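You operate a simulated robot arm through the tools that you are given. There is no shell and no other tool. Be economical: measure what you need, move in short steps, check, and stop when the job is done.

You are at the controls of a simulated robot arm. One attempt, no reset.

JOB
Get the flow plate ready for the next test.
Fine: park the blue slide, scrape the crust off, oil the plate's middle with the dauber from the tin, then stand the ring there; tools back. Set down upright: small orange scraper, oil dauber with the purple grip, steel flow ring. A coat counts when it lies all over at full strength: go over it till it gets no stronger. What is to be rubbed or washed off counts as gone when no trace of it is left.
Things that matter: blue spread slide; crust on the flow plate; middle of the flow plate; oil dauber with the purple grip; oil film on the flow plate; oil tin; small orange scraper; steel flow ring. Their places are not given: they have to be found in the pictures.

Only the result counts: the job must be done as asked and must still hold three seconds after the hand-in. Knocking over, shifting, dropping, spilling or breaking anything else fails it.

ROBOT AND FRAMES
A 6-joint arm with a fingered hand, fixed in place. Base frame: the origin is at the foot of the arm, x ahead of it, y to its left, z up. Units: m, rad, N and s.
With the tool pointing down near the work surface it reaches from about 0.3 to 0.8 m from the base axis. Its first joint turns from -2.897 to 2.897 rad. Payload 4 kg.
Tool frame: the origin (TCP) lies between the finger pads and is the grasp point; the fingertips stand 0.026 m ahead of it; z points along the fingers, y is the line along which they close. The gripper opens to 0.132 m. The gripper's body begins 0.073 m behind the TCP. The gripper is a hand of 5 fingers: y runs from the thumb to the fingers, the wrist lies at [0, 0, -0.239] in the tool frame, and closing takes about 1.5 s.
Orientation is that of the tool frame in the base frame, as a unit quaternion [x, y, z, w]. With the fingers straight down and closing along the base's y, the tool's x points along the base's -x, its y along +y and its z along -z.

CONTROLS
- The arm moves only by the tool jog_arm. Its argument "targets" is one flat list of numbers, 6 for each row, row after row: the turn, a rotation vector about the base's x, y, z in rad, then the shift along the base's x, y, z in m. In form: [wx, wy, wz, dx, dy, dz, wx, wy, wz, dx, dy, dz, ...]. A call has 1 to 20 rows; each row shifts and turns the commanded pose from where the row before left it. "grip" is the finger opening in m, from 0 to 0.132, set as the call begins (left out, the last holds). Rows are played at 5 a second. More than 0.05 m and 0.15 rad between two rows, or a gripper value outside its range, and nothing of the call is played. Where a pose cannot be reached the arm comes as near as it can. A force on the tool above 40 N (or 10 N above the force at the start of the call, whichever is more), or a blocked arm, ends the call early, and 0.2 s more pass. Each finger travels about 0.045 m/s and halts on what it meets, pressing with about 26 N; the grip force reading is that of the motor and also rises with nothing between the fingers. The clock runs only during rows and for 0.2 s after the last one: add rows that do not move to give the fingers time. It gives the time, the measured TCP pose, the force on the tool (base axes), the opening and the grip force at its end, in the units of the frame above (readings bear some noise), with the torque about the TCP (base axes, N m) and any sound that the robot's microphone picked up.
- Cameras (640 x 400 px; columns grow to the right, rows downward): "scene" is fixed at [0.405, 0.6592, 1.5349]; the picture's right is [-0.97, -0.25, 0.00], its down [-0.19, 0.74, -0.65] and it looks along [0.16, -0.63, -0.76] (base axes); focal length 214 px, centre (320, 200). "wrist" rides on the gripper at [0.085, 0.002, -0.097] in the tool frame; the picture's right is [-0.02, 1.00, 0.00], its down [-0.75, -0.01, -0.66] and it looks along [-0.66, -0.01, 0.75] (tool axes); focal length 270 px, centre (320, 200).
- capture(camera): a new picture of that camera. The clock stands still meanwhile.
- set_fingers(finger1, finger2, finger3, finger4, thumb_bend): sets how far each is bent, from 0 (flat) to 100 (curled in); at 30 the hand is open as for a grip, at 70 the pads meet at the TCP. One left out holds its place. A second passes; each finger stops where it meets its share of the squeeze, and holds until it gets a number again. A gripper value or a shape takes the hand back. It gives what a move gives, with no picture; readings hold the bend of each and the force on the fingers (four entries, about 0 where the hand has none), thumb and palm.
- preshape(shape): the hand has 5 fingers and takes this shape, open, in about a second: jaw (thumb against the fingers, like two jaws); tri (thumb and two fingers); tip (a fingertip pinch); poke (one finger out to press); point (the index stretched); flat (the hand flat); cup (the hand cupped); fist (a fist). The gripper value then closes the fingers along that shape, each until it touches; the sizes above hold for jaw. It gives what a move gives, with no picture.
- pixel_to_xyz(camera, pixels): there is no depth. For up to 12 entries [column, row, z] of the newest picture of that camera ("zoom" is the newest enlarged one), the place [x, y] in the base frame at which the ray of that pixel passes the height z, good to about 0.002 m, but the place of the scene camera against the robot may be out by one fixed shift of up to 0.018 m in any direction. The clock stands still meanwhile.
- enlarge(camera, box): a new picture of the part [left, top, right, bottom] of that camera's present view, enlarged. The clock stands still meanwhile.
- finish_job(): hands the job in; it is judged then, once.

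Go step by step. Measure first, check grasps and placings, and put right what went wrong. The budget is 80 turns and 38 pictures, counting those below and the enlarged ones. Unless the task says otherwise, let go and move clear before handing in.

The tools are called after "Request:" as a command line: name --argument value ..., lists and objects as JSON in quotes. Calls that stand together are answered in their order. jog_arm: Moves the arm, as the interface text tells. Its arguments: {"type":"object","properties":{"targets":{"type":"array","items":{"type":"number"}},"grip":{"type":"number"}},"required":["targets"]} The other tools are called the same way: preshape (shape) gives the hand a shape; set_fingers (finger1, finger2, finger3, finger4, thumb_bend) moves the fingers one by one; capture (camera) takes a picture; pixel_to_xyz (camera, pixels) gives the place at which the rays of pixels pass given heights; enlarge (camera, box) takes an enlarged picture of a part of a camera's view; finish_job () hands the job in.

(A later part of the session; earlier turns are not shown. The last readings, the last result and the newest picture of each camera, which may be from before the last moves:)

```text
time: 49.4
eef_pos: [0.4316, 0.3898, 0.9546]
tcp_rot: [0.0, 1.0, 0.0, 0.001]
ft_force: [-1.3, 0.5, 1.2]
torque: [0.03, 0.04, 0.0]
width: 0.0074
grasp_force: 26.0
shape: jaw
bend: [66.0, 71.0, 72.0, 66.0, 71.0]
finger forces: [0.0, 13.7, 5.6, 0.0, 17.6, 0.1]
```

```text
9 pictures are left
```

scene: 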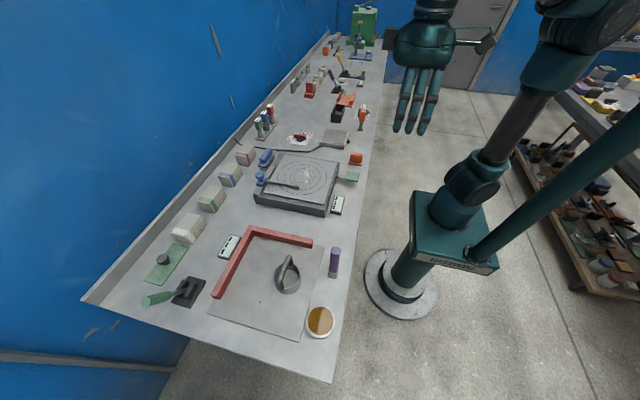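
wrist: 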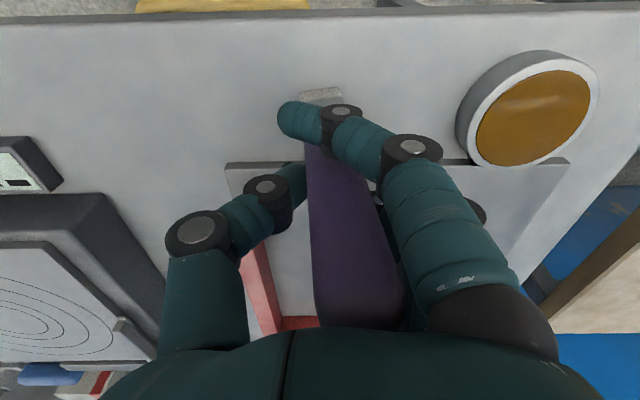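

Gripped (thumb 17.6 N). The tin is now fully visible: oil centre about (533,117). Locate it.

Request:
pixel_to_xyz --camera "wrist" --pixels '[[533, 117, 0.87], [533, 117, 0.86], [475, 135, 0.87], [592, 95, 0.87], [525, 52, 0.858], [519, 165, 0.875], [456, 125, 0.858], [320, 92, 0.858]]'

Request:
enlarge --camera "wrist" --box '[240, 30, 640, 280]'

```text
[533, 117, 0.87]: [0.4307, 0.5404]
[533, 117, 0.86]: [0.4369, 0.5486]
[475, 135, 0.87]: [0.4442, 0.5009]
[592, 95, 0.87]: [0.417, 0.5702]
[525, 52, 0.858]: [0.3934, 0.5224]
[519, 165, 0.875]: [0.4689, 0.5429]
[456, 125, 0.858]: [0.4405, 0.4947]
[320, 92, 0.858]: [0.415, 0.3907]
```

```text
1.60 times, centred on (440, 155) of wrist
```

zoom: 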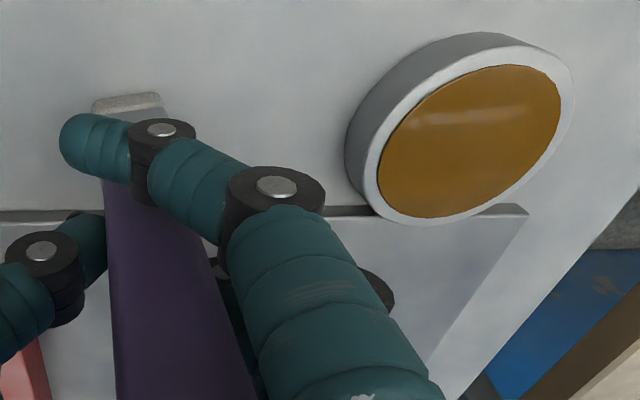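

Tin centre ≈ (0.433,0.537), rim z ≈ 0.88. I'll lift the dauber, carry it over and dip slowly.

Request:
jog_arm --targets '[0, 0, 0, 0, 0, 0.02, 0, 0, 0, 0, 0, 0.03, 0, 0, 0, 0, 0, 0.02, 0, 0, 0, 0.001, 0.037, 0, 0, 0, 0, 0.001, 0.037, 0, 0, 0, 0, 0, 0.037, 0, 0, 0, 0, 0, 0.036, 0, 0, 0, 0, 0, 0, 0, 0, 0, 0, 0, 0, -0.02, 0, 0, 0, 0, 0, -0.02, 0, 0, 0, 0, 0, -0.01, 0, 0, 0, 0, 0, -0.005, 0, 0, 0, 0, 0, 0]'

Request:
capture --camera "wrist"

```text
time: 52.2
eef_pos: [0.4334, 0.5377, 0.9722]
tcp_rot: [-0.001, 1.0, 0.001, 0.002]
ft_force: [3.9, -6.1, 31.1]
torque: [0.1, 0.06, 0.02]
width: 0.0088
grasp_force: 26.2
shape: jaw
bend: [66.0, 71.0, 73.0, 66.0, 74.0]
finger forces: [0.0, 18.2, 5.1, 0.1, 26.9, 0.0]
```

```text
7 pictures are left
```

wrist: 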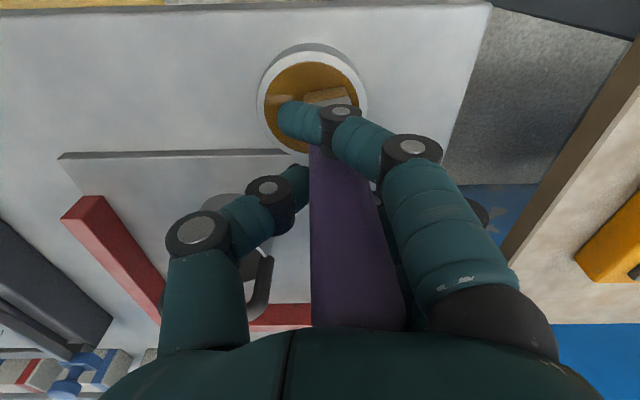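

The foot is on the oil, pressed 31 N — enough, I'll lift straight up and carry it high over to the plate's middle (≈ (0.63,0.05)).

Request:
jog_arm --targets '[0, 0, 0, 0, 0, 0.01, 0, 0, 0, 0, 0, 0.03, 0, 0, 0, 0, 0, 0.04, 0, 0, 0, 0, 0, 0.045, 0, 0, 0, 0.01, -0.045, 0, 0, 0, 0, 0.01, -0.045, 0, 0, 0, 0, 0.01, -0.045, 0, 0, 0, 0, 0.01, -0.045, 0, 0, 0, 0, 0.02, -0.045, 0, 0, 0, 0, 0.02, -0.045, 0, 0, 0, 0, 0.02, -0.045, 0, 0, 0, 0, 0.02, -0.045, 0, 0, 0, 0, 0.02, -0.045, 0, 0, 0, 0, 0.02, -0.045, 0, 0, 0, 0, 0, -0.03, -0.03, 0, 0, 0, 0, -0.02, -0.03, 0, 0, 0, 0, 0, 0]'

Request:
capture --camera "wrist"

```text
time: 55.8
eef_pos: [0.594, 0.0371, 1.0332]
tcp_rot: [0.0, 1.0, 0.0, 0.001]
ft_force: [0.0, 0.2, -1.9]
torque: [-0.03, 0.03, 0.02]
width: 0.0071
grasp_force: 26.2
shape: jaw
bend: [66.0, 71.0, 73.0, 66.0, 73.0]
finger forces: [0.0, 14.2, 3.7, 0.1, 16.3, 0.1]
```

```text
6 pictures are left
```

wrist: 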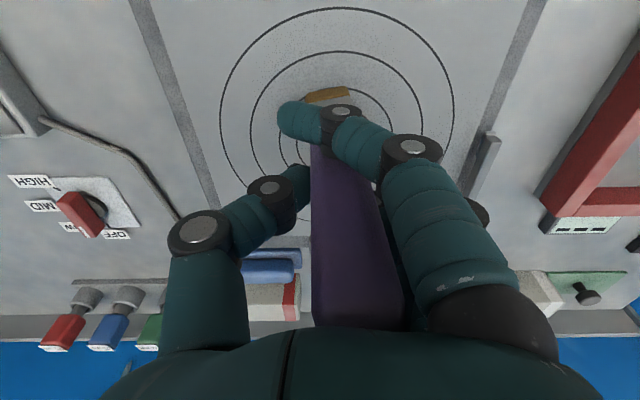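

The outer circle gives the plate's centre at (0.630,0.051), and the dauber's foot sits about +6 mm in y from TCP. I move to the patch's corner and lower to contact.

Request:
jog_arm --targets '[0, 0, 0, 0.006, -0.025, -0.005, 0, 0, 0, 0, 0, -0.005, 0, 0, 0, 0, 0, -0.003, 0, 0, 0, 0, 0, -0.002, 0, 0, 0, 0, 0, 0]'

```text
time: 57.0
eef_pos: [0.5985, 0.0116, 1.0186]
tcp_rot: [0.0, 1.0, 0.0, 0.0]
ft_force: [0.0, -0.2, -0.8]
torque: [0.0, 0.02, 0.01]
width: 0.007
grasp_force: 25.9
shape: jaw
bend: [66.0, 71.0, 73.0, 66.0, 73.0]
finger forces: [0.0, 14.2, 3.7, 0.0, 16.2, 0.0]
```

Request:
jog_arm --targets '[0, 0, 0, 0, 0, -0.003, 0, 0, 0, 0, 0, -0.002, 0, 0, 0, 0, 0, -0.002]'

```text
time: 57.8
eef_pos: [0.599, 0.0127, 1.0134]
tcp_rot: [0.0, 1.0, 0.0, 0.0]
ft_force: [0.3, -0.4, -1.5]
torque: [-0.02, -0.03, -0.01]
width: 0.0069
grasp_force: 25.7
shape: jaw
bend: [66.0, 71.0, 73.0, 66.0, 73.0]
finger forces: [0.1, 14.2, 3.8, 0.0, 16.2, 0.0]
```

Request:
jog_arm --targets '[0, 0, 0, 0, 0, -0.002, 0, 0, 0, 0, 0, -0.001, 0, 0, 0, 0, 0, -0.001]'

```text
time: 58.6
eef_pos: [0.5994, 0.0123, 1.0093]
tcp_rot: [0.0, 1.0, 0.0, 0.001]
ft_force: [1.0, 0.1, 9.6]
torque: [0.11, 0.12, -0.08]
width: 0.007
grasp_force: 25.9
shape: jaw
bend: [66.0, 71.0, 73.0, 66.0, 73.0]
finger forces: [0.1, 14.8, 3.7, 0.1, 17.7, 0.1]
```

Contact at TCP z = 1.0093 (≈10 N). Daub in a serpentine over the middle, lanes x 0.60–0.66.

Request:
jog_arm --targets '[0, 0, 0, 0, 0.023, 0, 0, 0, 0, 0, 0.023, 0, 0, 0, 0, 0, 0.023, 0, 0, 0, 0, 0.015, 0, 0, 0, 0, 0, 0, -0.023, 0, 0, 0, 0, 0, -0.023, 0, 0, 0, 0, 0, -0.023, 0, 0, 0, 0, 0.015, 0, 0, 0, 0, 0, 0, 0.023, 0, 0, 0, 0, 0, 0.023, 0, 0, 0, 0, 0, 0.023, 0, 0, 0, 0, 0.015, 0, 0, 0, 0, 0, 0, -0.023, 0, 0, 0, 0, 0, -0.023, 0, 0, 0, 0, 0, -0.023, 0, 0, 0, 0, 0.015, 0, 0, 0, 0, 0, 0, 0.023, 0, 0, 0, 0, 0, 0.023, 0, 0, 0, 0, 0, 0.023, 0]'

Request:
enlarge --camera "scene" --box '[260, 145, 348, 200]'

```text
time: 62.6
eef_pos: [0.6604, 0.0828, 1.0092]
tcp_rot: [0.0, 1.0, 0.0, 0.0]
ft_force: [-0.2, -1.0, 3.2]
torque: [-0.04, 0.01, 0.03]
width: 0.0068
grasp_force: 26.0
shape: jaw
bend: [66.0, 71.0, 73.0, 66.0, 73.0]
finger forces: [0.0, 15.2, 4.4, 0.1, 17.9, 0.0]
```

```text
7.27 times, centred on (304, 172) of scene
```

zoom: 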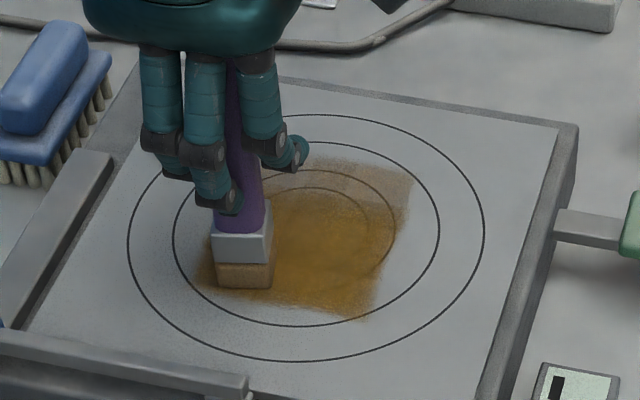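

The film builds up with passes; it is weaker on the -y side and left edge. I go over again crosswise, with slightly more pressure, reaching a bit further -y.

Request:
jog_arm --targets '[0, 0, 0, 0, 0, -0.0008, 0, 0, 0, -0.03, 0, 0, 0, 0, 0, -0.03, 0, 0, 0, 0, 0, 0, -0.014, 0, 0, 0, 0, 0.03, 0, 0, 0, 0, 0, 0.03, 0, 0, 0, 0, 0, 0, -0.014, 0, 0, 0, 0, -0.03, 0, 0, 0, 0, 0, -0.03, 0, 0, 0, 0, 0, 0, -0.014, 0, 0, 0, 0, 0.03, 0, 0, 0, 0, 0, 0.03, 0, 0, 0, 0, 0, 0, -0.014, 0, 0, 0, 0, -0.03, 0, 0, 0, 0, 0, -0.03, 0, 0, 0, 0, 0, 0, -0.014, 0, 0, 0, 0, 0.03, 0, 0, 0, 0, 0, 0.03, 0, 0, 0, 0, 0, 0, -0.008, 0, 0, 0, 0, -0.03, 0, 0]'

Request:
jog_arm --targets '[0, 0, 0, -0.03, 0, 0, 0, 0, 0, 0, 0.01, 0, 0, 0, 0, 0.03, 0, 0, 0, 0, 0, 0.03, 0, 0, 0, 0, 0, 0, 0.01, 0, 0, 0, 0, -0.03, 0, 0, 0, 0, 0, -0.03, 0, 0, 0, 0, 0, 0, 0.01, 0, 0, 0, 0, 0.03, 0, 0, 0, 0, 0, 0.03, 0, 0, 0, 0, 0, 0, 0.015, 0, 0, 0, 0, -0.03, 0, 0, 0, 0, 0, -0.03, 0, 0, 0, 0, 0, 0, 0.015, 0, 0, 0, 0, 0.03, 0, 0, 0, 0, 0, 0.03, 0, 0, 0, 0, 0, 0, 0.015, 0, 0, 0, 0, -0.03, 0, 0, 0, 0, 0, -0.03, 0, 0, 0, 0, 0, 0, 0.01, 0]'

```text
time: 66.8
eef_pos: [0.6288, 0.0034, 1.0074]
tcp_rot: [0.0, 1.0, -0.001, 0.0]
ft_force: [-0.3, 0.3, 0.5]
torque: [0.04, -0.06, 0.02]
width: 0.0068
grasp_force: 25.9
shape: jaw
bend: [66.0, 71.0, 73.0, 66.0, 73.0]
finger forces: [0.0, 14.6, 5.0, 0.0, 15.7, 0.0]
```

```text
time: 71.0
eef_pos: [0.5985, 0.0887, 1.0083]
tcp_rot: [0.0, 1.0, 0.0, 0.0]
ft_force: [-0.3, 0.4, -0.7]
torque: [-0.01, -0.02, -0.03]
width: 0.0067
grasp_force: 26.5
shape: jaw
bend: [66.0, 70.0, 73.0, 66.0, 73.0]
finger forces: [0.0, 15.0, 4.6, 0.0, 16.0, 0.0]
```

Contact force has faded (~0 N), so the last passes may hardly have rubbed. Lower to regain contact.

Request:
jog_arm --targets '[0, 0, 0, 0, 0, -0.001, 0, 0, 0, 0, 0, -0.001, 0, 0, 0, 0, 0, 0]'

```text
time: 71.8
eef_pos: [0.5984, 0.0888, 1.0066]
tcp_rot: [0.0, 1.0, 0.0, 0.0]
ft_force: [-1.6, -1.0, 14.4]
torque: [0.19, 0.04, 0.03]
width: 0.0068
grasp_force: 25.9
shape: jaw
bend: [66.0, 70.0, 73.0, 66.0, 73.0]
finger forces: [0.0, 16.7, 4.5, 0.0, 18.2, 0.0]
```

Contact again at 14 N. Full serpentine over the whole patch in two calls.

Request:
jog_arm --targets '[0, 0, 0, 0, -0.021, 0, 0, 0, 0, 0, -0.021, 0, 0, 0, 0, 0, -0.021, 0, 0, 0, 0, 0, -0.021, 0, 0, 0, 0, 0.012, 0, -0.0003, 0, 0, 0, 0, 0.021, 0, 0, 0, 0, 0, 0.021, 0, 0, 0, 0, 0, 0.021, 0, 0, 0, 0, 0, 0.021, 0, 0, 0, 0, 0.012, 0, -0.0003, 0, 0, 0, 0, -0.021, 0, 0, 0, 0, 0, -0.021, 0, 0, 0, 0, 0, -0.021, 0, 0, 0, 0, 0, -0.021, 0, 0, 0, 0, 0.012, 0, -0.0003, 0, 0, 0, 0, 0.021, 0, 0, 0, 0, 0, 0.021, 0, 0, 0, 0, 0, 0.021, 0, 0, 0, 0, 0, 0.021, 0]'

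Request:
jog_arm --targets '[0, 0, 0, 0.012, 0, -0.0003, 0, 0, 0, 0, -0.021, 0, 0, 0, 0, 0, -0.021, 0, 0, 0, 0, 0, -0.021, 0, 0, 0, 0, 0, -0.021, 0, 0, 0, 0, 0.012, 0, -0.0003, 0, 0, 0, 0, 0.021, 0, 0, 0, 0, 0, 0.021, 0, 0, 0, 0, 0, 0.021, 0, 0, 0, 0, 0, 0.021, 0]'

Request:
enlarge --camera "scene" --box '[260, 145, 348, 200]'

```text
time: 75.8
eef_pos: [0.6348, 0.0887, 1.0051]
tcp_rot: [0.0, 1.0, -0.001, 0.001]
ft_force: [-0.8, -4.2, 15.7]
torque: [-0.16, -0.12, -0.01]
width: 0.0079
grasp_force: 25.6
shape: jaw
bend: [66.0, 71.0, 74.0, 66.0, 74.0]
finger forces: [0.0, 17.1, 4.0, 0.0, 22.1, 0.0]
```

```text
time: 78.0
eef_pos: [0.6579, 0.0894, 1.0046]
tcp_rot: [0.0, 1.0, 0.001, 0.001]
ft_force: [0.6, -6.5, 19.5]
torque: [-0.12, -0.11, -0.02]
width: 0.0076
grasp_force: 25.9
shape: jaw
bend: [66.0, 71.0, 74.0, 66.0, 74.0]
finger forces: [0.0, 17.7, 3.6, 0.0, 23.2, 0.1]
```

```text
7.27 times, centred on (304, 172) of scene
```

zoom: 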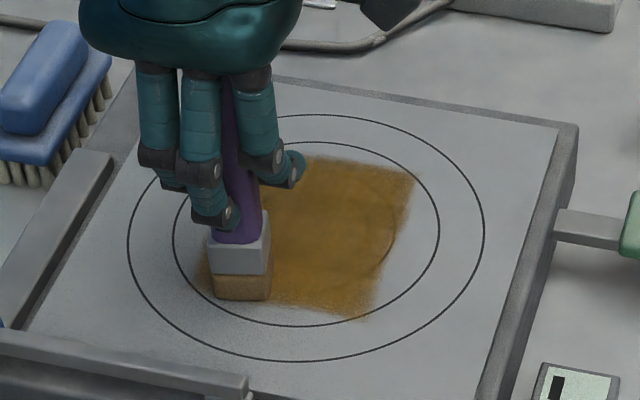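

The film is strong and nearly even over about x 0.58–0.68, y 0–0.105. One more crosswise round with good pressure, then view without the hand.

Request:
jog_arm --targets '[0, 0, 0, -0.03, 0, 0, 0, 0, 0, -0.03, 0, 0, 0, 0, 0, 0, -0.014, 0, 0, 0, 0, 0.032, 0, 0, 0, 0, 0, 0.032, 0, 0, 0, 0, 0, 0, -0.014, 0, 0, 0, 0, -0.032, 0, 0, 0, 0, 0, -0.032, 0, 0, 0, 0, 0, 0, -0.014, -0.0003, 0, 0, 0, 0.032, 0, 0, 0, 0, 0, 0.032, 0, 0, 0, 0, 0, 0, -0.014, 0, 0, 0, 0, -0.032, 0, 0, 0, 0, 0, -0.032, 0, 0, 0, 0, 0, 0, -0.014, -0.0003, 0, 0, 0, 0.032, 0, 0, 0, 0, 0, 0.032, 0, 0, 0, 0, 0, 0, -0.014, 0, 0, 0, 0, -0.032, 0, 0, 0, 0, 0, -0.032, 0, 0]'

Request:
jog_arm --targets '[0, 0, 0, 0, 0.01, 0, 0, 0, 0, 0.033, 0, 0, 0, 0, 0, 0.034, 0, 0, 0, 0, 0, 0, 0.02, 0, 0, 0, 0, -0.033, 0, 0, 0, 0, 0, -0.034, 0, 0, 0, 0, 0, 0, 0.02, 0, 0, 0, 0, 0.033, 0, 0, 0, 0, 0, 0.034, 0, 0, 0, 0, 0, 0, 0.02, 0, 0, 0, 0, -0.033, 0, 0, 0, 0, 0, -0.034, 0, 0, 0, 0, 0, 0, 0.015, 0, 0, 0, 0, 0.033, 0, 0, 0, 0, 0, 0.034, 0, 0, 0, 0, 0, 0, -0.03, 0, 0, 0, 0, 0, -0.03, 0, 0, 0, 0, 0, -0.02, 0]'

```text
time: 82.2
eef_pos: [0.5997, 0.003, 1.0031]
tcp_rot: [0.0, 1.0, 0.0, 0.001]
ft_force: [3.7, -0.2, 10.3]
torque: [-0.07, -0.11, 0.0]
width: 0.0074
grasp_force: 26.0
shape: jaw
bend: [66.0, 71.0, 74.0, 66.0, 74.0]
finger forces: [0.0, 18.5, 4.9, 0.0, 19.1, 0.0]
```

```text
time: 86.0
eef_pos: [0.6667, 0.0103, 1.0036]
tcp_rot: [0.0, 1.0, 0.0, 0.0]
ft_force: [0.2, 0.9, 3.2]
torque: [0.09, -0.02, -0.01]
width: 0.0067
grasp_force: 26.2
shape: jaw
bend: [66.0, 70.0, 73.0, 66.0, 73.0]
finger forces: [0.0, 16.5, 2.9, 0.0, 15.3, 0.0]
```

Lift off and carry the dauber back to above its old place; then check the film with the hand away.

Request:
jog_arm --targets '[0, 0, 0, 0, 0, 0.03, 0, 0, 0, 0, 0, 0.045, 0, 0, 0, -0.0235, 0.0375, 0, 0, 0, 0, -0.0235, 0.0375, 0, 0, 0, 0, -0.0235, 0.0375, 0, 0, 0, 0, -0.0235, 0.0375, 0, 0, 0, 0, -0.0235, 0.0375, 0, 0, 0, 0, -0.0235, 0.0375, 0, 0, 0, 0, -0.0235, 0.0375, 0, 0, 0, 0, -0.0235, 0.0375, 0, 0, 0, 0, -0.0235, 0.0375, 0, 0, 0, 0, -0.0235, 0.0375, 0, 0, 0, 0, 0, 0, 0]'

Request:
enlarge --camera "scene" --box '[260, 145, 348, 200]'

```text
time: 88.8
eef_pos: [0.4299, 0.3859, 1.0792]
tcp_rot: [-0.001, 1.0, 0.0, 0.0]
ft_force: [-0.7, 0.1, -1.3]
torque: [-0.01, 0.0, -0.02]
width: 0.0067
grasp_force: 26.2
shape: jaw
bend: [66.0, 70.0, 73.0, 66.0, 73.0]
finger forces: [0.0, 15.0, 2.6, 0.1, 14.7, 0.1]
```

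```text
7.27 times, centred on (304, 172) of scene
```

zoom: 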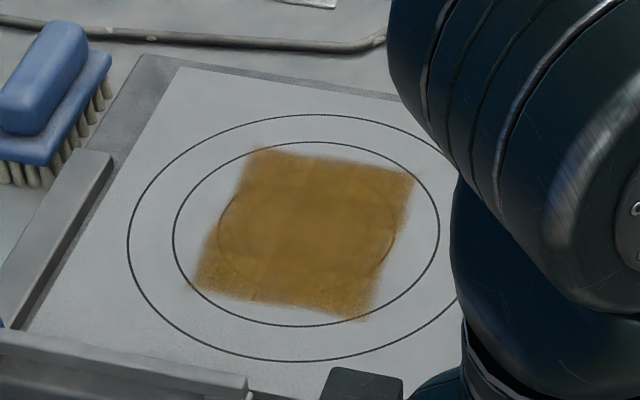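

The film looks even and covers the second circle, but its left (+x) edge is close to that circle. I'll re-dip and do another full round reaching a bit further +x, to be sure of full strength.

Request:
jog_arm --targets '[0, 0, 0, 0.001, 0.037, 0, 0, 0, 0, 0.001, 0.037, 0, 0, 0, 0, 0.001, 0.037, 0, 0, 0, 0, 0, 0.036, 0, 0, 0, 0, 0, 0, 0, 0, 0, 0, 0, 0, -0.04, 0, 0, 0, 0, 0, -0.04, 0, 0, 0, 0, 0, -0.02, 0, 0, 0, 0, 0, -0.006, 0, 0, 0, 0, 0, 0]'

Request:
jog_arm --targets '[0, 0, 0, 0, 0, -0.002, 0, 0, 0, 0, 0, -0.002, 0, 0, 0, 0, 0, -0.001]'

```text
time: 91.0
eef_pos: [0.4336, 0.5325, 0.973]
tcp_rot: [0.0, 1.0, 0.001, 0.0]
ft_force: [-0.2, -0.1, -1.3]
torque: [-0.03, -0.04, -0.01]
width: 0.0067
grasp_force: 26.3
shape: jaw
bend: [66.0, 70.0, 73.0, 66.0, 73.0]
finger forces: [0.2, 14.9, 2.4, 0.1, 14.7, 0.0]
```

```text
time: 91.8
eef_pos: [0.4333, 0.5308, 0.9669]
tcp_rot: [0.0, 1.0, 0.001, 0.001]
ft_force: [0.4, -0.5, 2.1]
torque: [0.0, 0.01, 0.03]
width: 0.0066
grasp_force: 26.3
shape: jaw
bend: [66.0, 70.0, 73.0, 66.0, 73.0]
finger forces: [0.0, 15.4, 2.3, 0.1, 15.0, 0.1]
```

Contact with the oil. Press 1 mm more, dwell, then lift and go back to the plate.

Request:
jog_arm --targets '[0, 0, 0, 0, 0, -0.001, 0, 0, 0, 0, 0, 0, 0, 0, 0, 0, 0, 0, 0, 0, 0, 0, 0, 0.03, 0, 0, 0, 0, 0, 0.045, 0, 0, 0, 0, 0, 0.045, 0, 0, 0, 0.01, -0.045, 0, 0, 0, 0, 0.01, -0.045, 0, 0, 0, 0, 0.01, -0.045, 0, 0, 0, 0, 0.01, -0.045, 0, 0, 0, 0, 0.02, -0.045, 0, 0, 0, 0, 0.02, -0.045, 0, 0, 0, 0, 0.02, -0.045, 0, 0, 0, 0, 0.02, -0.045, 0, 0, 0, 0, 0.02, -0.045, 0, 0, 0, 0, 0.02, -0.045, 0, 0, 0, 0, 0.005, -0.045, -0.02, 0, 0, 0, 0, -0.03, -0.03, 0, 0, 0, 0, 0, 0]'

Request:
jog_arm --targets '[0, 0, 0, 0, 0, -0.02, 0, 0, 0, 0, 0, -0.004, 0, 0, 0, 0, 0, 0]'

```text
time: 95.8
eef_pos: [0.599, 0.0071, 1.0367]
tcp_rot: [-0.001, 1.0, 0.0, 0.0]
ft_force: [0.1, 0.2, -0.3]
torque: [0.0, -0.02, -0.03]
width: 0.0065
grasp_force: 26.1
shape: jaw
bend: [66.0, 70.0, 74.0, 66.0, 73.0]
finger forces: [0.1, 14.8, 2.4, 0.0, 14.7, 0.0]
```

```text
time: 96.6
eef_pos: [0.5989, 0.0061, 1.0132]
tcp_rot: [0.0, 1.0, 0.001, 0.0]
ft_force: [0.0, -0.5, -2.1]
torque: [-0.04, 0.0, -0.01]
width: 0.0064
grasp_force: 26.1
shape: jaw
bend: [66.0, 70.0, 74.0, 66.0, 73.0]
finger forces: [0.0, 14.8, 2.4, 0.1, 14.8, 0.1]
```

Request:
jog_arm --targets '[0, 0, 0, 0, 0, -0.005, 0, 0, 0, 0, 0, -0.003, 0, 0, 0, 0, 0, -0.002, 0, 0, 0, 0, 0, 0]'

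```text
time: 97.6
eef_pos: [0.598, 0.0064, 1.0028]
tcp_rot: [0.0, 1.0, -0.001, 0.001]
ft_force: [-0.4, 0.1, 7.0]
torque: [0.0, 0.04, 0.03]
width: 0.0068
grasp_force: 26.2
shape: jaw
bend: [66.0, 70.0, 74.0, 66.0, 73.0]
finger forces: [0.0, 16.1, 2.3, 0.0, 15.4, 0.0]
```

Contact at 7 N. Full round again: lanes x 0.598–0.682.

Request:
jog_arm --targets '[0, 0, 0, 0, 0, -0.0007, 0, 0, 0, 0, 0.022, 0, 0, 0, 0, 0, 0.022, 0, 0, 0, 0, 0, 0.022, 0, 0, 0, 0, 0, 0.022, 0, 0, 0, 0, 0.014, 0, 0, 0, 0, 0, 0, -0.022, 0, 0, 0, 0, 0, -0.022, 0, 0, 0, 0, 0, -0.022, 0, 0, 0, 0, 0, -0.022, 0, 0, 0, 0, 0.014, 0, -0.0003, 0, 0, 0, 0, 0.022, 0, 0, 0, 0, 0, 0.022, 0, 0, 0, 0, 0, 0.022, 0, 0, 0, 0, 0, 0.022, 0, 0, 0, 0, 0.014, 0, 0, 0, 0, 0, 0, -0.022, 0, 0, 0, 0, 0, -0.022, 0, 0, 0, 0, 0, -0.022, 0, 0, 0, 0, 0, -0.022, 0]'

Request:
jog_arm --targets '[0, 0, 0, 0.014, 0, -0.0003, 0, 0, 0, 0, 0.022, 0, 0, 0, 0, 0, 0.022, 0, 0, 0, 0, 0, 0.022, 0, 0, 0, 0, 0, 0.022, 0, 0, 0, 0, 0.014, 0, 0, 0, 0, 0, 0, -0.022, 0, 0, 0, 0, 0, -0.022, 0, 0, 0, 0, 0, -0.022, 0, 0, 0, 0, 0, -0.022, 0, 0, 0, 0, 0.014, 0, -0.0003, 0, 0, 0, 0, 0.022, 0, 0, 0, 0, 0, 0.022, 0, 0, 0, 0, 0, 0.022, 0, 0, 0, 0, 0, 0.022, 0]'

```text
time: 101.8
eef_pos: [0.6411, 0.0071, 1.0022]
tcp_rot: [0.0, 1.0, 0.0, 0.0]
ft_force: [0.2, 3.8, 13.2]
torque: [0.35, 0.04, -0.05]
width: 0.0073
grasp_force: 26.5
shape: jaw
bend: [66.0, 71.0, 74.0, 66.0, 74.0]
finger forces: [0.1, 18.5, 3.4, 0.0, 14.8, 0.0]
```

```text
time: 105.0
eef_pos: [0.6831, 0.0956, 1.0009]
tcp_rot: [0.0, 1.0, -0.001, 0.001]
ft_force: [0.0, -3.8, 15.4]
torque: [-0.38, -0.14, -0.02]
width: 0.0078
grasp_force: 25.5
shape: jaw
bend: [66.0, 71.0, 74.0, 66.0, 74.0]
finger forces: [0.0, 19.3, 2.6, 0.0, 22.8, 0.9]
```

Good pressure throughout (13–15 N). Crosswise round as well.

Request:
jog_arm --targets '[0, 0, 0, -0.028, 0, 0, 0, 0, 0, -0.028, 0, 0, 0, 0, 0, -0.028, 0, 0, 0, 0, 0, 0, -0.015, 0, 0, 0, 0, 0.028, 0, 0, 0, 0, 0, 0.028, 0, 0, 0, 0, 0, 0.028, 0, 0, 0, 0, 0, 0, -0.015, 0, 0, 0, 0, -0.028, 0, 0, 0, 0, 0, -0.028, 0, 0, 0, 0, 0, -0.028, 0, 0, 0, 0, 0, 0, -0.015, -0.0003, 0, 0, 0, 0.028, 0, 0, 0, 0, 0, 0.028, 0, 0, 0, 0, 0, 0.028, 0, 0, 0, 0, 0, 0, -0.015, 0]'

Request:
jog_arm --targets '[0, 0, 0, -0.028, 0, 0, 0, 0, 0, -0.028, 0, 0, 0, 0, 0, -0.028, 0, 0, 0, 0, 0, 0, -0.015, -0.0003, 0, 0, 0, 0.028, 0, 0, 0, 0, 0, 0.028, 0, 0, 0, 0, 0, 0.028, 0, 0, 0, 0, 0, 0, -0.015, 0, 0, 0, 0, -0.028, 0, 0, 0, 0, 0, -0.028, 0, 0, 0, 0, 0, -0.028, 0, 0]'

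```text
time: 108.4
eef_pos: [0.6842, 0.0334, 0.9997]
tcp_rot: [-0.001, 1.0, 0.0, 0.001]
ft_force: [0.1, 3.1, 7.8]
torque: [0.14, 0.1, -0.05]
width: 0.0068
grasp_force: 26.2
shape: jaw
bend: [66.0, 70.0, 74.0, 66.0, 73.0]
finger forces: [0.0, 17.2, 3.0, 0.1, 15.2, 0.2]
```

```text
time: 110.8
eef_pos: [0.5978, 0.0048, 1.0011]
tcp_rot: [0.001, 1.0, 0.0, 0.0]
ft_force: [3.1, 0.2, 12.4]
torque: [-0.07, -0.08, 0.04]
width: 0.0068
grasp_force: 25.7
shape: jaw
bend: [66.0, 71.0, 74.0, 66.0, 73.0]
finger forces: [0.0, 17.6, 4.3, 0.1, 19.2, 2.0]
```

Now carry the dauber back to its place and lower until it nearly touches.

Request:
jog_arm --targets '[0, 0, 0, 0, 0, 0.03, 0, 0, 0, 0, 0, 0.045, 0, 0, 0, -0.0166, 0.038, 0, 0, 0, 0, -0.0166, 0.038, 0, 0, 0, 0, -0.0166, 0.038, 0, 0, 0, 0, -0.0166, 0.038, 0, 0, 0, 0, -0.0166, 0.038, 0, 0, 0, 0, -0.0166, 0.038, 0, 0, 0, 0, -0.0166, 0.038, 0, 0, 0, 0, -0.0166, 0.038, 0, 0, 0, 0, -0.0166, 0.038, 0, 0, 0, 0, -0.0166, 0.038, 0, 0, 0, 0, 0, 0, 0, 0, 0, 0, 0, 0, -0.04, 0, 0, 0, 0, 0, -0.04, 0, 0, 0, 0, 0, -0.035, 0, 0, 0, 0, 0, -0.008, 0, 0, 0, 0, 0, 0]'

Request:
jog_arm --targets '[0, 0, 0, 0, 0, -0.003, 0, 0, 0, 0, 0, -0.002, 0, 0, 0, 0, 0, 0]'

```text
time: 114.6
eef_pos: [0.4339, 0.3843, 0.9525]
tcp_rot: [0.0, 1.0, 0.0, 0.0]
ft_force: [0.6, -0.4, -1.6]
torque: [0.01, 0.03, 0.0]
width: 0.0065
grasp_force: 26.4
shape: jaw
bend: [66.0, 70.0, 73.0, 66.0, 73.0]
finger forces: [0.0, 15.4, 2.6, 0.0, 15.2, 0.0]
```

```text
time: 115.4
eef_pos: [0.433, 0.3847, 0.9466]
tcp_rot: [0.0, 1.0, 0.0, 0.0]
ft_force: [-0.2, 0.0, -1.7]
torque: [-0.01, 0.03, -0.01]
width: 0.0064
grasp_force: 25.6
shape: jaw
bend: [66.0, 70.0, 73.0, 66.0, 73.0]
finger forces: [0.1, 15.4, 2.7, 0.0, 15.2, 0.0]
```

Request:
jog_arm --targets '[0, 0, 0, 0, 0, -0.002, 0, 0, 0, 0, 0, -0.001, 0, 0, 0, 0, 0, 0]'

```text
time: 116.2
eef_pos: [0.4323, 0.3834, 0.9445]
tcp_rot: [0.0, 1.0, 0.0, 0.0]
ft_force: [0.1, -0.5, -1.7]
torque: [-0.01, -0.03, -0.03]
width: 0.0062
grasp_force: 25.6
shape: jaw
bend: [66.0, 70.0, 73.0, 66.0, 73.0]
finger forces: [0.0, 15.4, 2.7, 0.0, 15.2, 0.0]
```

Request:
jog_arm --targets '[0, 0, 0, 0, 0, -0.001, 0, 0, 0, 0, 0, -0.001, 0, 0, 0, 0, 0, -0.001, 0, 0, 0, 0, 0, 0]'

```text
time: 117.2
eef_pos: [0.4335, 0.3847, 0.942]
tcp_rot: [0.0, 1.0, 0.0, 0.001]
ft_force: [-0.2, -0.4, 17.0]
torque: [-0.03, 0.11, 0.02]
width: 0.0064
grasp_force: 26.2
shape: jaw
bend: [66.0, 70.0, 74.0, 66.0, 74.0]
finger forces: [0.0, 17.9, 2.7, 0.1, 19.0, 2.4]
```

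Dauber is seated (17 N). Ease the pressure a little, open slowly and rise straight up clear of it.

Request:
jog_arm --targets '[0, 0, 0, 0, 0, 0.0007, 0, 0, 0, 0, 0, 0]'

Request:
jog_arm --targets '[0, 0, 0, 0, 0, 0, 0, 0, 0, 0, 0, 0, 0, 0, 0, 0, 0, 0, 0, 0, 0, 0, 0, 0, 0, 0, 0, 0, 0, 0, 0, 0, 0, 0, 0, 0, 0, 0, 0, 0, 0, 0]' --grip 0.09

Request:
jog_arm --targets '[0, 0, 0, 0, 0, 0.03, 0, 0, 0, 0, 0, 0.04, 0, 0, 0, 0, 0, 0.04, 0, 0, 0, 0, 0, 0.03, 0, 0, 0, 0, 0.03, 0, 0, 0, 0, 0, 0.03, 0, 0, 0, 0, 0, 0, 0]'

Request:
capture --camera "wrist"

```text
time: 117.8
eef_pos: [0.4328, 0.3842, 0.9424]
tcp_rot: [0.0, 1.0, 0.0, 0.001]
ft_force: [1.4, 0.6, 14.7]
torque: [0.04, 0.06, -0.02]
width: 0.0065
grasp_force: 26.0
shape: jaw
bend: [66.0, 70.0, 74.0, 66.0, 74.0]
finger forces: [0.1, 17.9, 3.2, 0.1, 17.8, 1.9]
```

```text
time: 119.4
eef_pos: [0.4339, 0.3847, 0.9419]
tcp_rot: [-0.001, 1.0, 0.0, 0.0]
ft_force: [-1.1, 0.4, 1.6]
torque: [-0.01, 0.01, -0.01]
width: 0.0899
grasp_force: 0.1
shape: jaw
bend: [68.0, 69.0, 69.0, 68.0, 65.0]
finger forces: [0.0, 1.0, 0.1, 0.0, 0.1, 2.2]
```

```text
time: 121.0
eef_pos: [0.4333, 0.4444, 1.0831]
tcp_rot: [0.0, 1.0, 0.001, -0.001]
ft_force: [0.4, -0.4, 0.7]
torque: [0.03, 0.02, 0.02]
width: 0.0896
grasp_force: 0.0
shape: jaw
bend: [68.0, 69.0, 69.0, 68.0, 65.0]
finger forces: [0.0, 0.0, 0.0, 0.1, 0.0, 0.0]
```

```text
2 pictures are left
```

wrist: 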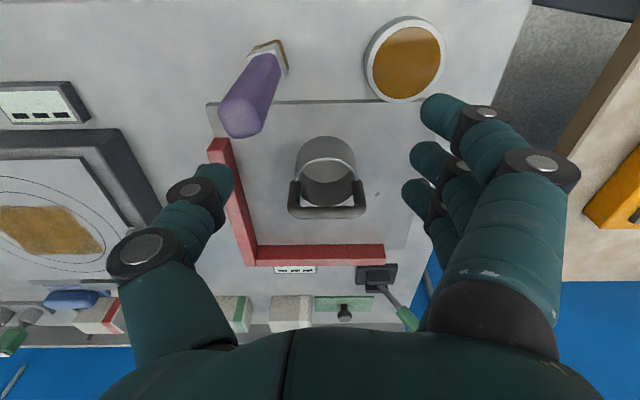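

The dauber stands upright (foot (270,55), top (240,120) project to the same spot). The ring is centred near (0.559,0.452), its handle bar running along y at z ≈ 0.957; I'll turn the hand 90° about z to pinch the bar along x.

Request:
jog_arm --targets '[0, 0, 0.1428, 0.0114, 0.0007, 0, 0, 0, 0.1428, 0.0114, 0.0007, 0, 0, 0, 0.1428, 0.0114, 0.0007, 0, 0, 0, 0.1428, 0.0114, 0.0007, 0, 0, 0, 0.1428, 0.0114, 0.0007, 0, 0, 0, 0.1428, 0.0114, 0.0007, 0, 0, 0, 0.1428, 0.0114, 0.0007, 0, 0, 0, 0.1428, 0.0114, 0.0007, 0, 0, 0, 0.1428, 0.0114, 0.0007, 0, 0, 0, 0.1428, 0.0114, 0.0007, 0, 0, 0, 0.1428, 0.0114, 0.0007, 0, 0, 0, 0, 0, 0, 0, 0, 0, 0, 0, 0]' --grip 0.09

```text
refused: targets must hold 6 numbers for each row
```

A row was miscounted; I send it again.

Request:
jog_arm --targets '[0, 0, 0.1428, 0.0114, 0.0007, 0, 0, 0, 0.1428, 0.0114, 0.0007, 0, 0, 0, 0.1428, 0.0114, 0.0007, 0, 0, 0, 0.1428, 0.0114, 0.0007, 0, 0, 0, 0.1428, 0.0114, 0.0007, 0, 0, 0, 0.1428, 0.0114, 0.0007, 0, 0, 0, 0.1428, 0.0114, 0.0007, 0, 0, 0, 0.1428, 0.0114, 0.0007, 0, 0, 0, 0.1428, 0.0114, 0.0007, 0, 0, 0, 0.1428, 0.0114, 0.0007, 0, 0, 0, 0.1428, 0.0114, 0.0007, 0]'

```text
time: 123.4
eef_pos: [0.557, 0.4516, 1.0825]
tcp_rot: [0.708, -0.706, -0.001, -0.001]
ft_force: [0.0, -0.8, -0.9]
torque: [0.05, 0.02, 0.02]
width: 0.09
grasp_force: 0.1
shape: jaw
bend: [68.0, 69.0, 69.0, 68.0, 65.0]
finger forces: [0.0, 0.0, 0.0, 0.1, 0.0, 0.1]
```

Rotation reached. Descend with jaws either side of the bar to TCP z ≈ 0.953 and close.

Request:
jog_arm --targets '[0, 0, 0, 0.002, 0, -0.04, 0, 0, 0, 0, 0, -0.04, 0, 0, 0, 0, 0, -0.03, 0, 0, 0, 0, 0, -0.02, 0, 0, 0, 0, 0, 0]'

Request:
jog_arm --targets '[0, 0, 0, 0, 0, 0, 0, 0, 0, 0, 0, 0, 0, 0, 0, 0, 0, 0, 0, 0, 0, 0, 0, 0, 0, 0, 0, 0, 0, 0, 0, 0, 0, 0, 0, 0, 0, 0, 0, 0, 0, 0]' --grip 0.0

```text
time: 124.6
eef_pos: [0.5607, 0.4531, 0.9527]
tcp_rot: [0.707, -0.707, 0.0, 0.001]
ft_force: [0.0, 0.8, -0.3]
torque: [-0.01, 0.01, -0.01]
width: 0.0896
grasp_force: 0.1
shape: jaw
bend: [68.0, 69.0, 69.0, 68.0, 65.0]
finger forces: [0.1, 0.0, 0.0, 0.0, 0.0, 0.1]
```

```text
time: 126.2
eef_pos: [0.5606, 0.4524, 0.9525]
tcp_rot: [-0.707, 0.708, -0.001, 0.0]
ft_force: [-0.2, 0.1, 0.5]
torque: [-0.02, 0.13, 0.0]
width: 0.0002
grasp_force: 26.1
shape: jaw
bend: [68.0, 62.0, 62.0, 68.0, 68.0]
finger forces: [1.9, 0.0, 0.0, 2.2, 3.2, 0.0]
```

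Closed to 0 with little force (fingers 1 and 4 about 2 N each), which isn't a sure grip. I'll spend a picture.

Request:
capture --camera "wrist"

```text
1 pictures are left
```

wrist: 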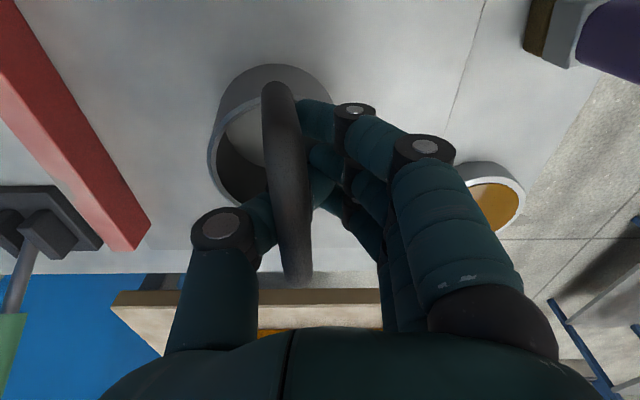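

The fingers closed under the bar (bar at (287,185) is higher and about 1.5 cm further +x). I'll open, raise 1.5 cm, shift +x and close again on the bar.

Request:
jog_arm --targets '[0, 0, 0, 0, 0, 0, 0, 0, 0, 0, 0, 0, 0, 0, 0, 0, 0, 0, 0, 0, 0, 0, 0, 0, 0, 0, 0, 0, 0, 0, 0, 0, 0, 0, 0, 0, 0, 0, 0, 0.009, -0.002, 0.0075, 0, 0, 0, 0.008, -0.002, 0.0075, 0, 0, 0, 0, 0, 0]' --grip 0.08

Request:
jog_arm --targets '[0, 0, 0, 0, 0, 0, 0, 0, 0, 0, 0, 0, 0, 0, 0, 0, 0, 0, 0, 0, 0, 0, 0, 0, 0, 0, 0, 0, 0, 0, 0, 0, 0, 0, 0, 0, 0, 0, 0, 0, 0, 0]' --grip 0.0

```text
time: 128.2
eef_pos: [0.577, 0.4488, 0.9675]
tcp_rot: [0.707, -0.707, 0.0, -0.001]
ft_force: [-0.3, 0.0, -0.4]
torque: [0.01, -0.01, -0.02]
width: 0.0802
grasp_force: 0.0
shape: jaw
bend: [71.0, 71.0, 71.0, 71.0, 69.0]
finger forces: [0.0, 0.0, 0.1, 0.0, 0.1, 0.0]
```

```text
time: 129.8
eef_pos: [0.5761, 0.4483, 0.9675]
tcp_rot: [0.707, -0.707, 0.0, 0.0]
ft_force: [-0.7, -0.1, 1.0]
torque: [0.0, 0.21, -0.01]
width: 0.0001
grasp_force: 26.3
shape: jaw
bend: [70.0, 63.0, 63.0, 70.0, 72.0]
finger forces: [6.6, 0.0, 0.0, 6.1, 20.9, 0.1]
```

Better (thumb 21 N, fingers 1 and 4 about 6 N) but the middle fingers still pass under the bar's top. Open, raise 1 cm more and close again.

Request:
jog_arm --targets '[0, 0, 0, 0, 0, 0, 0, 0, 0, 0, 0, 0, 0, 0, 0, 0, 0, 0, 0, 0, 0, 0, 0, 0, 0, 0, 0, 0, 0, 0, 0, 0, 0, 0, 0, 0, 0, 0, 0, 0, 0, 0.006, 0, 0, 0, 0, 0, 0.006, 0, 0, 0, 0, 0, 0]' --grip 0.08

Request:
jog_arm --targets '[0, 0, 0, 0, 0, 0, 0, 0, 0, 0, 0, 0, 0, 0, 0, 0, 0, 0, 0, 0, 0, 0, 0, 0, 0, 0, 0, 0, 0, 0, 0, 0, 0, 0, 0, 0, 0, 0, 0, 0, 0, 0]' --grip 0.0

```text
time: 131.8
eef_pos: [0.5775, 0.4477, 0.9796]
tcp_rot: [0.707, -0.707, 0.0, -0.001]
ft_force: [-0.2, -0.3, 0.5]
torque: [0.0, 0.01, -0.02]
width: 0.0795
grasp_force: 0.0
shape: jaw
bend: [71.0, 71.0, 71.0, 71.0, 69.0]
finger forces: [0.1, 0.0, 0.1, 0.0, 0.0, 0.1]
```

```text
time: 133.4
eef_pos: [0.5779, 0.4488, 0.9795]
tcp_rot: [0.707, -0.707, 0.0, 0.0]
ft_force: [-0.9, -0.1, 0.3]
torque: [-0.01, 0.14, 0.01]
width: 0.004
grasp_force: 26.5
shape: jaw
bend: [70.0, 65.0, 65.0, 69.0, 71.0]
finger forces: [6.6, 4.9, 4.9, 6.2, 21.2, 0.0]
```

All four fingers and the thumb now hold the bar (22 N against 21 N). Lift slowly and check the load.

Request:
jog_arm --targets '[0, 0, 0, 0, 0, 0.005, 0, 0, 0, 0, 0, 0.01, 0, 0, 0, 0, 0, 0.015, 0, 0, 0, 0, 0, 0.02, 0, 0, 0, 0, 0, 0]'

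```text
time: 134.6
eef_pos: [0.5766, 0.4492, 1.0291]
tcp_rot: [0.707, -0.707, 0.0, 0.0]
ft_force: [-0.4, 0.2, -1.8]
torque: [0.0, 0.06, 0.03]
width: 0.0037
grasp_force: 26.0
shape: jaw
bend: [70.0, 65.0, 65.0, 69.0, 72.0]
finger forces: [5.1, 5.6, 5.3, 5.4, 18.7, 0.0]
```

The ring hangs in the grip (load up). Carry it high to over the plate centre (0.630,0.052) and lower to just above.

Request:
jog_arm --targets '[0, 0, 0, 0, 0, 0.03, 0, 0, 0, 0, 0, 0.03, 0, 0, 0, 0.006, -0.044, 0, 0, 0, 0, 0.006, -0.044, 0, 0, 0, 0, 0.006, -0.044, 0, 0, 0, 0, 0.006, -0.044, 0, 0, 0, 0, 0.006, -0.044, 0, 0, 0, 0, 0.006, -0.044, 0, 0, 0, 0, 0.006, -0.044, 0, 0, 0, 0, 0.006, -0.044, 0, 0, 0, 0, 0.004, -0.043, 0, 0, 0, 0, 0, 0, 0, 0, 0, 0, 0, 0, -0.025, 0, 0, 0, 0, 0, -0.02, 0, 0, 0, 0, 0, 0]'

```text
time: 137.8
eef_pos: [0.6295, 0.0603, 1.0469]
tcp_rot: [-0.706, 0.709, 0.005, 0.003]
ft_force: [0.8, 0.1, -2.1]
torque: [0.02, 0.02, 0.03]
width: 0.0033
grasp_force: 25.8
shape: jaw
bend: [70.0, 65.0, 65.0, 69.0, 72.0]
finger forces: [5.5, 5.3, 4.9, 5.5, 18.5, 0.0]
out of reach, approached as far as the arm can: row 13, 14
```

Two rows ran out of reach in this hand orientation (y 0.060, a joint limit). The ring is round, so I turn the hand back about z by 0.6 rad in the air and re-check the pose.

Request:
jog_arm --targets '[0, 0, -0.14, 0, 0, 0.01, 0, 0, -0.14, 0, 0, 0, 0, 0, -0.14, 0, 0, 0, 0, 0, -0.14, 0, 0, 0, 0, 0, 0, 0, 0, 0]'

```text
time: 139.0
eef_pos: [0.6303, 0.0614, 1.0562]
tcp_rot: [-0.483, 0.876, 0.0, 0.0]
ft_force: [1.0, 0.0, -2.3]
torque: [0.03, 0.06, -0.01]
width: 0.0035
grasp_force: 26.1
shape: jaw
bend: [70.0, 65.0, 65.0, 69.0, 72.0]
finger forces: [5.4, 5.2, 4.9, 5.3, 18.3, 0.1]
```

Upright and square now. Shift y by -8 mm and lower close to the plate.

Request:
jog_arm --targets '[0, 0, 0, 0, -0.0085, 0, 0, 0, 0, 0, 0, -0.012, 0, 0, 0, 0, 0, -0.005, 0, 0, 0, 0, 0, 0]'

Request:
jog_arm --targets '[0, 0, 0, 0, 0, -0.002, 0, 0, 0, 0, 0, -0.001, 0, 0, 0, 0, 0, 0]'

```text
time: 140.0
eef_pos: [0.6295, 0.0527, 1.0386]
tcp_rot: [-0.484, 0.875, 0.0, 0.0]
ft_force: [-0.6, 0.7, -2.5]
torque: [0.03, 0.07, -0.03]
width: 0.0033
grasp_force: 25.7
shape: jaw
bend: [70.0, 65.0, 65.0, 69.0, 72.0]
finger forces: [5.5, 5.3, 4.8, 5.2, 18.2, 0.0]
```

```text
time: 140.8
eef_pos: [0.6292, 0.0532, 1.037]
tcp_rot: [-0.484, 0.875, 0.0, 0.0]
ft_force: [-0.5, 0.0, -1.4]
torque: [0.02, 0.05, 0.03]
width: 0.003
grasp_force: 26.3
shape: jaw
bend: [70.0, 65.0, 65.0, 69.0, 72.0]
finger forces: [5.5, 5.3, 4.9, 5.3, 18.2, 0.0]
```

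The ring hovers a few mm over the plate; I use the last picture to check its centring and tilt before release.

Request:
enlarge --camera "scene" --box '[260, 145, 348, 200]'

```text
7.27 times, centred on (304, 172) of scene
```

zoom: 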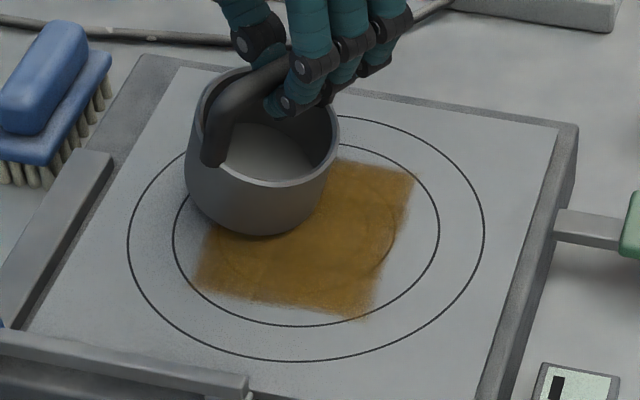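

The picture shows the ring's bottom centre at about (258,183) instead of (306,230), with the rim ellipse too round: it hangs tilted ~15° about the bar, bottom swung along (0.85,-0.53). I'll raise it, turn the hand about the bar axis by 0.25 rad to level it, and shift to centre.

Request:
jog_arm --targets '[0, 0, 0, 0, 0, 0.02, 0.066, 0.106, 0, -0.0055, 0.0035, 0, 0.066, 0.106, 0, -0.0055, 0.0035, 0, 0, 0, 0, 0, 0, 0]'

```text
time: 141.8
eef_pos: [0.6152, 0.0382, 1.0475]
tcp_rot: [-0.481, 0.871, 0.089, -0.047]
ft_force: [-0.5, 0.2, -3.1]
torque: [0.03, 0.05, 0.0]
width: 0.003
grasp_force: 26.2
shape: jaw
bend: [70.0, 65.0, 65.0, 70.0, 73.0]
finger forces: [5.5, 5.1, 4.7, 5.0, 17.8, 0.1]
out of reach, approached as far as the arm can: row 3
```

Again near a joint limit. Turning the hand further back about z (which keeps the ring's levelling) should free it.

Request:
jog_arm --targets '[0, 0, -0.14, 0, 0, 0, 0, 0, -0.14, 0, 0, 0, 0, 0, -0.14, 0, 0, 0, 0, 0, -0.14, 0, 0, 0, 0, 0, 0, 0, 0, 0]'

```text
time: 143.0
eef_pos: [0.6031, 0.0209, 1.0399]
tcp_rot: [-0.221, 0.967, 0.122, -0.028]
ft_force: [-0.4, 0.2, -2.9]
torque: [0.09, 0.07, -0.02]
width: 0.0029
grasp_force: 26.4
shape: jaw
bend: [70.0, 65.0, 66.0, 70.0, 73.0]
finger forces: [5.2, 4.7, 4.3, 4.5, 17.2, 0.1]
out of reach, approached as far as the arm can: row 1
```

Hand tilt is now 0.25 rad about the bar as wanted, and reading the last picture again fixes the ring's centre at 13 mm from TCP opposite to tool y. So TCP should go to about (0.624,0.063); raise a little and shift there.

Request:
jog_arm --targets '[0, 0, 0, 0, 0, 0.015, 0, 0, 0, 0.007, 0.014, 0, 0, 0, 0, 0.007, 0.014, 0, 0, 0, 0, 0.007, 0.014, 0, 0, 0, 0, 0, 0, 0]'

```text
time: 144.2
eef_pos: [0.6232, 0.0621, 1.0546]
tcp_rot: [-0.222, 0.967, 0.121, -0.027]
ft_force: [1.0, 0.2, -4.0]
torque: [0.07, -0.01, -0.04]
width: 0.0028
grasp_force: 26.1
shape: jaw
bend: [70.0, 65.0, 66.0, 70.0, 73.0]
finger forces: [5.4, 4.8, 4.4, 4.4, 16.9, 0.0]
```

Reached (0.623,0.062,1.055) without limits. Lower toward the plate.

Request:
jog_arm --targets '[0, 0, 0, 0.0008, 0.0008, -0.006, 0, 0, 0, 0, 0, -0.004, 0, 0, 0, 0, 0, -0.003, 0, 0, 0, 0, 0, 0]'

Request:
jog_arm --targets '[0, 0, 0, 0, 0, -0.0015, 0, 0, 0, 0, 0, -0.001, 0, 0, 0, 0, 0, 0]'

```text
time: 145.2
eef_pos: [0.6251, 0.0632, 1.0425]
tcp_rot: [-0.222, 0.967, 0.122, -0.028]
ft_force: [-0.1, -0.2, -2.1]
torque: [0.07, 0.0, 0.01]
width: 0.0028
grasp_force: 25.8
shape: jaw
bend: [70.0, 65.0, 66.0, 70.0, 73.0]
finger forces: [5.2, 4.9, 4.5, 4.2, 16.8, 0.0]
```

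```text
time: 146.0
eef_pos: [0.6252, 0.0625, 1.0396]
tcp_rot: [-0.222, 0.967, 0.122, -0.028]
ft_force: [-0.1, -0.3, -2.6]
torque: [0.06, 0.05, -0.03]
width: 0.0026
grasp_force: 26.0
shape: jaw
bend: [70.0, 65.0, 66.0, 70.0, 73.0]
finger forces: [5.2, 4.8, 4.5, 4.3, 16.9, 0.0]
```

Request:
jog_arm --targets '[0, 0, 0, 0, 0, -0.0015, 0, 0, 0, 0, 0, -0.0015, 0, 0, 0, 0, 0, 0]'

```text
time: 146.8
eef_pos: [0.6262, 0.0615, 1.0361]
tcp_rot: [-0.222, 0.967, 0.122, -0.028]
ft_force: [0.1, -0.1, -2.7]
torque: [0.01, 0.05, -0.02]
width: 0.0025
grasp_force: 25.9
shape: jaw
bend: [70.0, 65.0, 66.0, 70.0, 73.0]
finger forces: [5.2, 4.7, 4.2, 4.2, 16.9, 0.1]
```

Request:
jog_arm --targets '[0, 0, 0, 0, 0, -0.0015, 0, 0, 0, 0, 0, -0.001, 0, 0, 0, 0, 0, 0]'

Request:
jog_arm --targets '[0, 0, 0, 0, 0, -0.001, 0, 0, 0, 0, 0, -0.001, 0, 0, 0, 0, 0, 0]'

```text
time: 147.6
eef_pos: [0.6251, 0.062, 1.034]
tcp_rot: [-0.222, 0.967, 0.122, -0.028]
ft_force: [-0.1, -0.2, -2.8]
torque: [0.04, 0.03, 0.01]
width: 0.0028
grasp_force: 25.6
shape: jaw
bend: [70.0, 65.0, 66.0, 70.0, 73.0]
finger forces: [5.3, 4.8, 4.4, 4.2, 16.9, 0.1]
```

```text
time: 148.4
eef_pos: [0.6258, 0.0623, 1.0327]
tcp_rot: [-0.221, 0.967, 0.121, -0.028]
ft_force: [-0.2, -0.5, -2.7]
torque: [0.06, 0.05, -0.01]
width: 0.0028
grasp_force: 25.5
shape: jaw
bend: [70.0, 65.0, 66.0, 70.0, 73.0]
finger forces: [5.2, 4.9, 4.3, 4.3, 16.9, 0.0]
```

No contact yet; lower on in millimetre steps.

Request:
jog_arm --targets '[0, 0, 0, 0, 0, -0.001, 0, 0, 0, 0, 0, -0.001, 0, 0, 0, 0, 0, -0.001, 0, 0, 0, 0, 0, 0]'

Request:
jog_arm --targets '[0, 0, 0, 0, 0, -0.001, 0, 0, 0, 0, 0, -0.001, 0, 0, 0, 0, 0, 0]'

```text
time: 149.4
eef_pos: [0.6245, 0.064, 1.0288]
tcp_rot: [-0.223, 0.967, 0.121, -0.027]
ft_force: [-0.3, 0.5, -2.1]
torque: [0.03, 0.0, -0.02]
width: 0.0027
grasp_force: 26.4
shape: jaw
bend: [70.0, 65.0, 66.0, 70.0, 73.0]
finger forces: [5.3, 4.7, 4.3, 4.3, 16.8, 0.0]
```

```text
time: 150.2
eef_pos: [0.626, 0.0625, 1.0269]
tcp_rot: [-0.222, 0.967, 0.122, -0.028]
ft_force: [-0.4, 0.0, -1.2]
torque: [0.03, 0.03, 0.0]
width: 0.0025
grasp_force: 25.6
shape: jaw
bend: [70.0, 66.0, 66.0, 70.0, 73.0]
finger forces: [5.6, 4.7, 4.2, 4.4, 16.6, 0.0]
5 turns are left
```

Load is beginning to lessen (-1.2 N), so contact is near; continue a little.

Request:
jog_arm --targets '[0, 0, 0, 0, 0, -0.001, 0, 0, 0, 0, 0, -0.001, 0, 0, 0, 0, 0, 0]'

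Request:
jog_arm --targets '[0, 0, 0, 0, 0, -0.001, 0, 0, 0, 0, 0, -0.001, 0, 0, 0, 0, 0, 0]'

```text
time: 151.0
eef_pos: [0.6256, 0.0634, 1.0256]
tcp_rot: [-0.222, 0.967, 0.121, -0.028]
ft_force: [-0.8, -0.5, 4.2]
torque: [0.03, 0.18, 0.03]
width: 0.0026
grasp_force: 26.1
shape: jaw
bend: [71.0, 66.0, 67.0, 70.0, 73.0]
finger forces: [6.7, 3.9, 3.7, 4.9, 16.1, 0.0]
```

```text
time: 151.8
eef_pos: [0.6242, 0.0636, 1.0228]
tcp_rot: [-0.223, 0.967, 0.122, -0.028]
ft_force: [-0.9, -0.1, 1.6]
torque: [0.07, 0.15, -0.04]
width: 0.0022
grasp_force: 25.5
shape: jaw
bend: [71.0, 67.0, 67.0, 70.0, 73.0]
finger forces: [5.4, 0.0, 0.0, 4.3, 14.9, 0.0]
4 turns are left
```

The ring is on the plate (force turned positive, the grip is easing). Open slowly, then rise clear in small steps.

Request:
jog_arm --targets '[0, 0, 0, 0, 0, 0, 0, 0, 0, 0, 0, 0, 0, 0, 0, 0, 0, 0, 0, 0, 0, 0, 0, 0, 0, 0, 0, 0, 0, 0, 0, 0, 0, 0, 0, 0, 0, 0, 0, 0, 0, 0]' --grip 0.09

Request:
jog_arm --targets '[0, 0, 0, 0, 0, 0.01, 0, 0, 0, 0, 0, 0.015, 0, 0, 0, 0, 0, 0.02, 0, 0, 0, 0, 0, 0.03, 0, 0, 0, 0, 0, 0.04, 0, 0, 0, 0, 0, 0.04, 0, 0, 0, 0, 0, 0]'

```text
time: 153.4
eef_pos: [0.6247, 0.0634, 1.0228]
tcp_rot: [-0.222, 0.967, 0.121, -0.028]
ft_force: [0.1, -1.1, -0.5]
torque: [0.01, 0.0, 0.0]
width: 0.0897
grasp_force: 0.1
shape: jaw
bend: [69.0, 69.0, 69.0, 69.0, 65.0]
finger forces: [0.1, 0.1, 0.0, 0.1, 0.0, 0.0]
```

```text
time: 155.0
eef_pos: [0.6248, 0.0621, 1.0559]
tcp_rot: [-0.222, 0.967, 0.121, -0.028]
ft_force: [-0.3, -0.2, 0.6]
torque: [0.03, -0.01, -0.01]
width: 0.0894
grasp_force: 0.1
shape: jaw
bend: [69.0, 69.0, 69.0, 69.0, 65.0]
finger forces: [0.0, 0.1, 0.0, 0.1, 0.1, 0.0]
out of reach, approached as far as the arm can: row 3, 4, 5, 6
3 turns are left
```

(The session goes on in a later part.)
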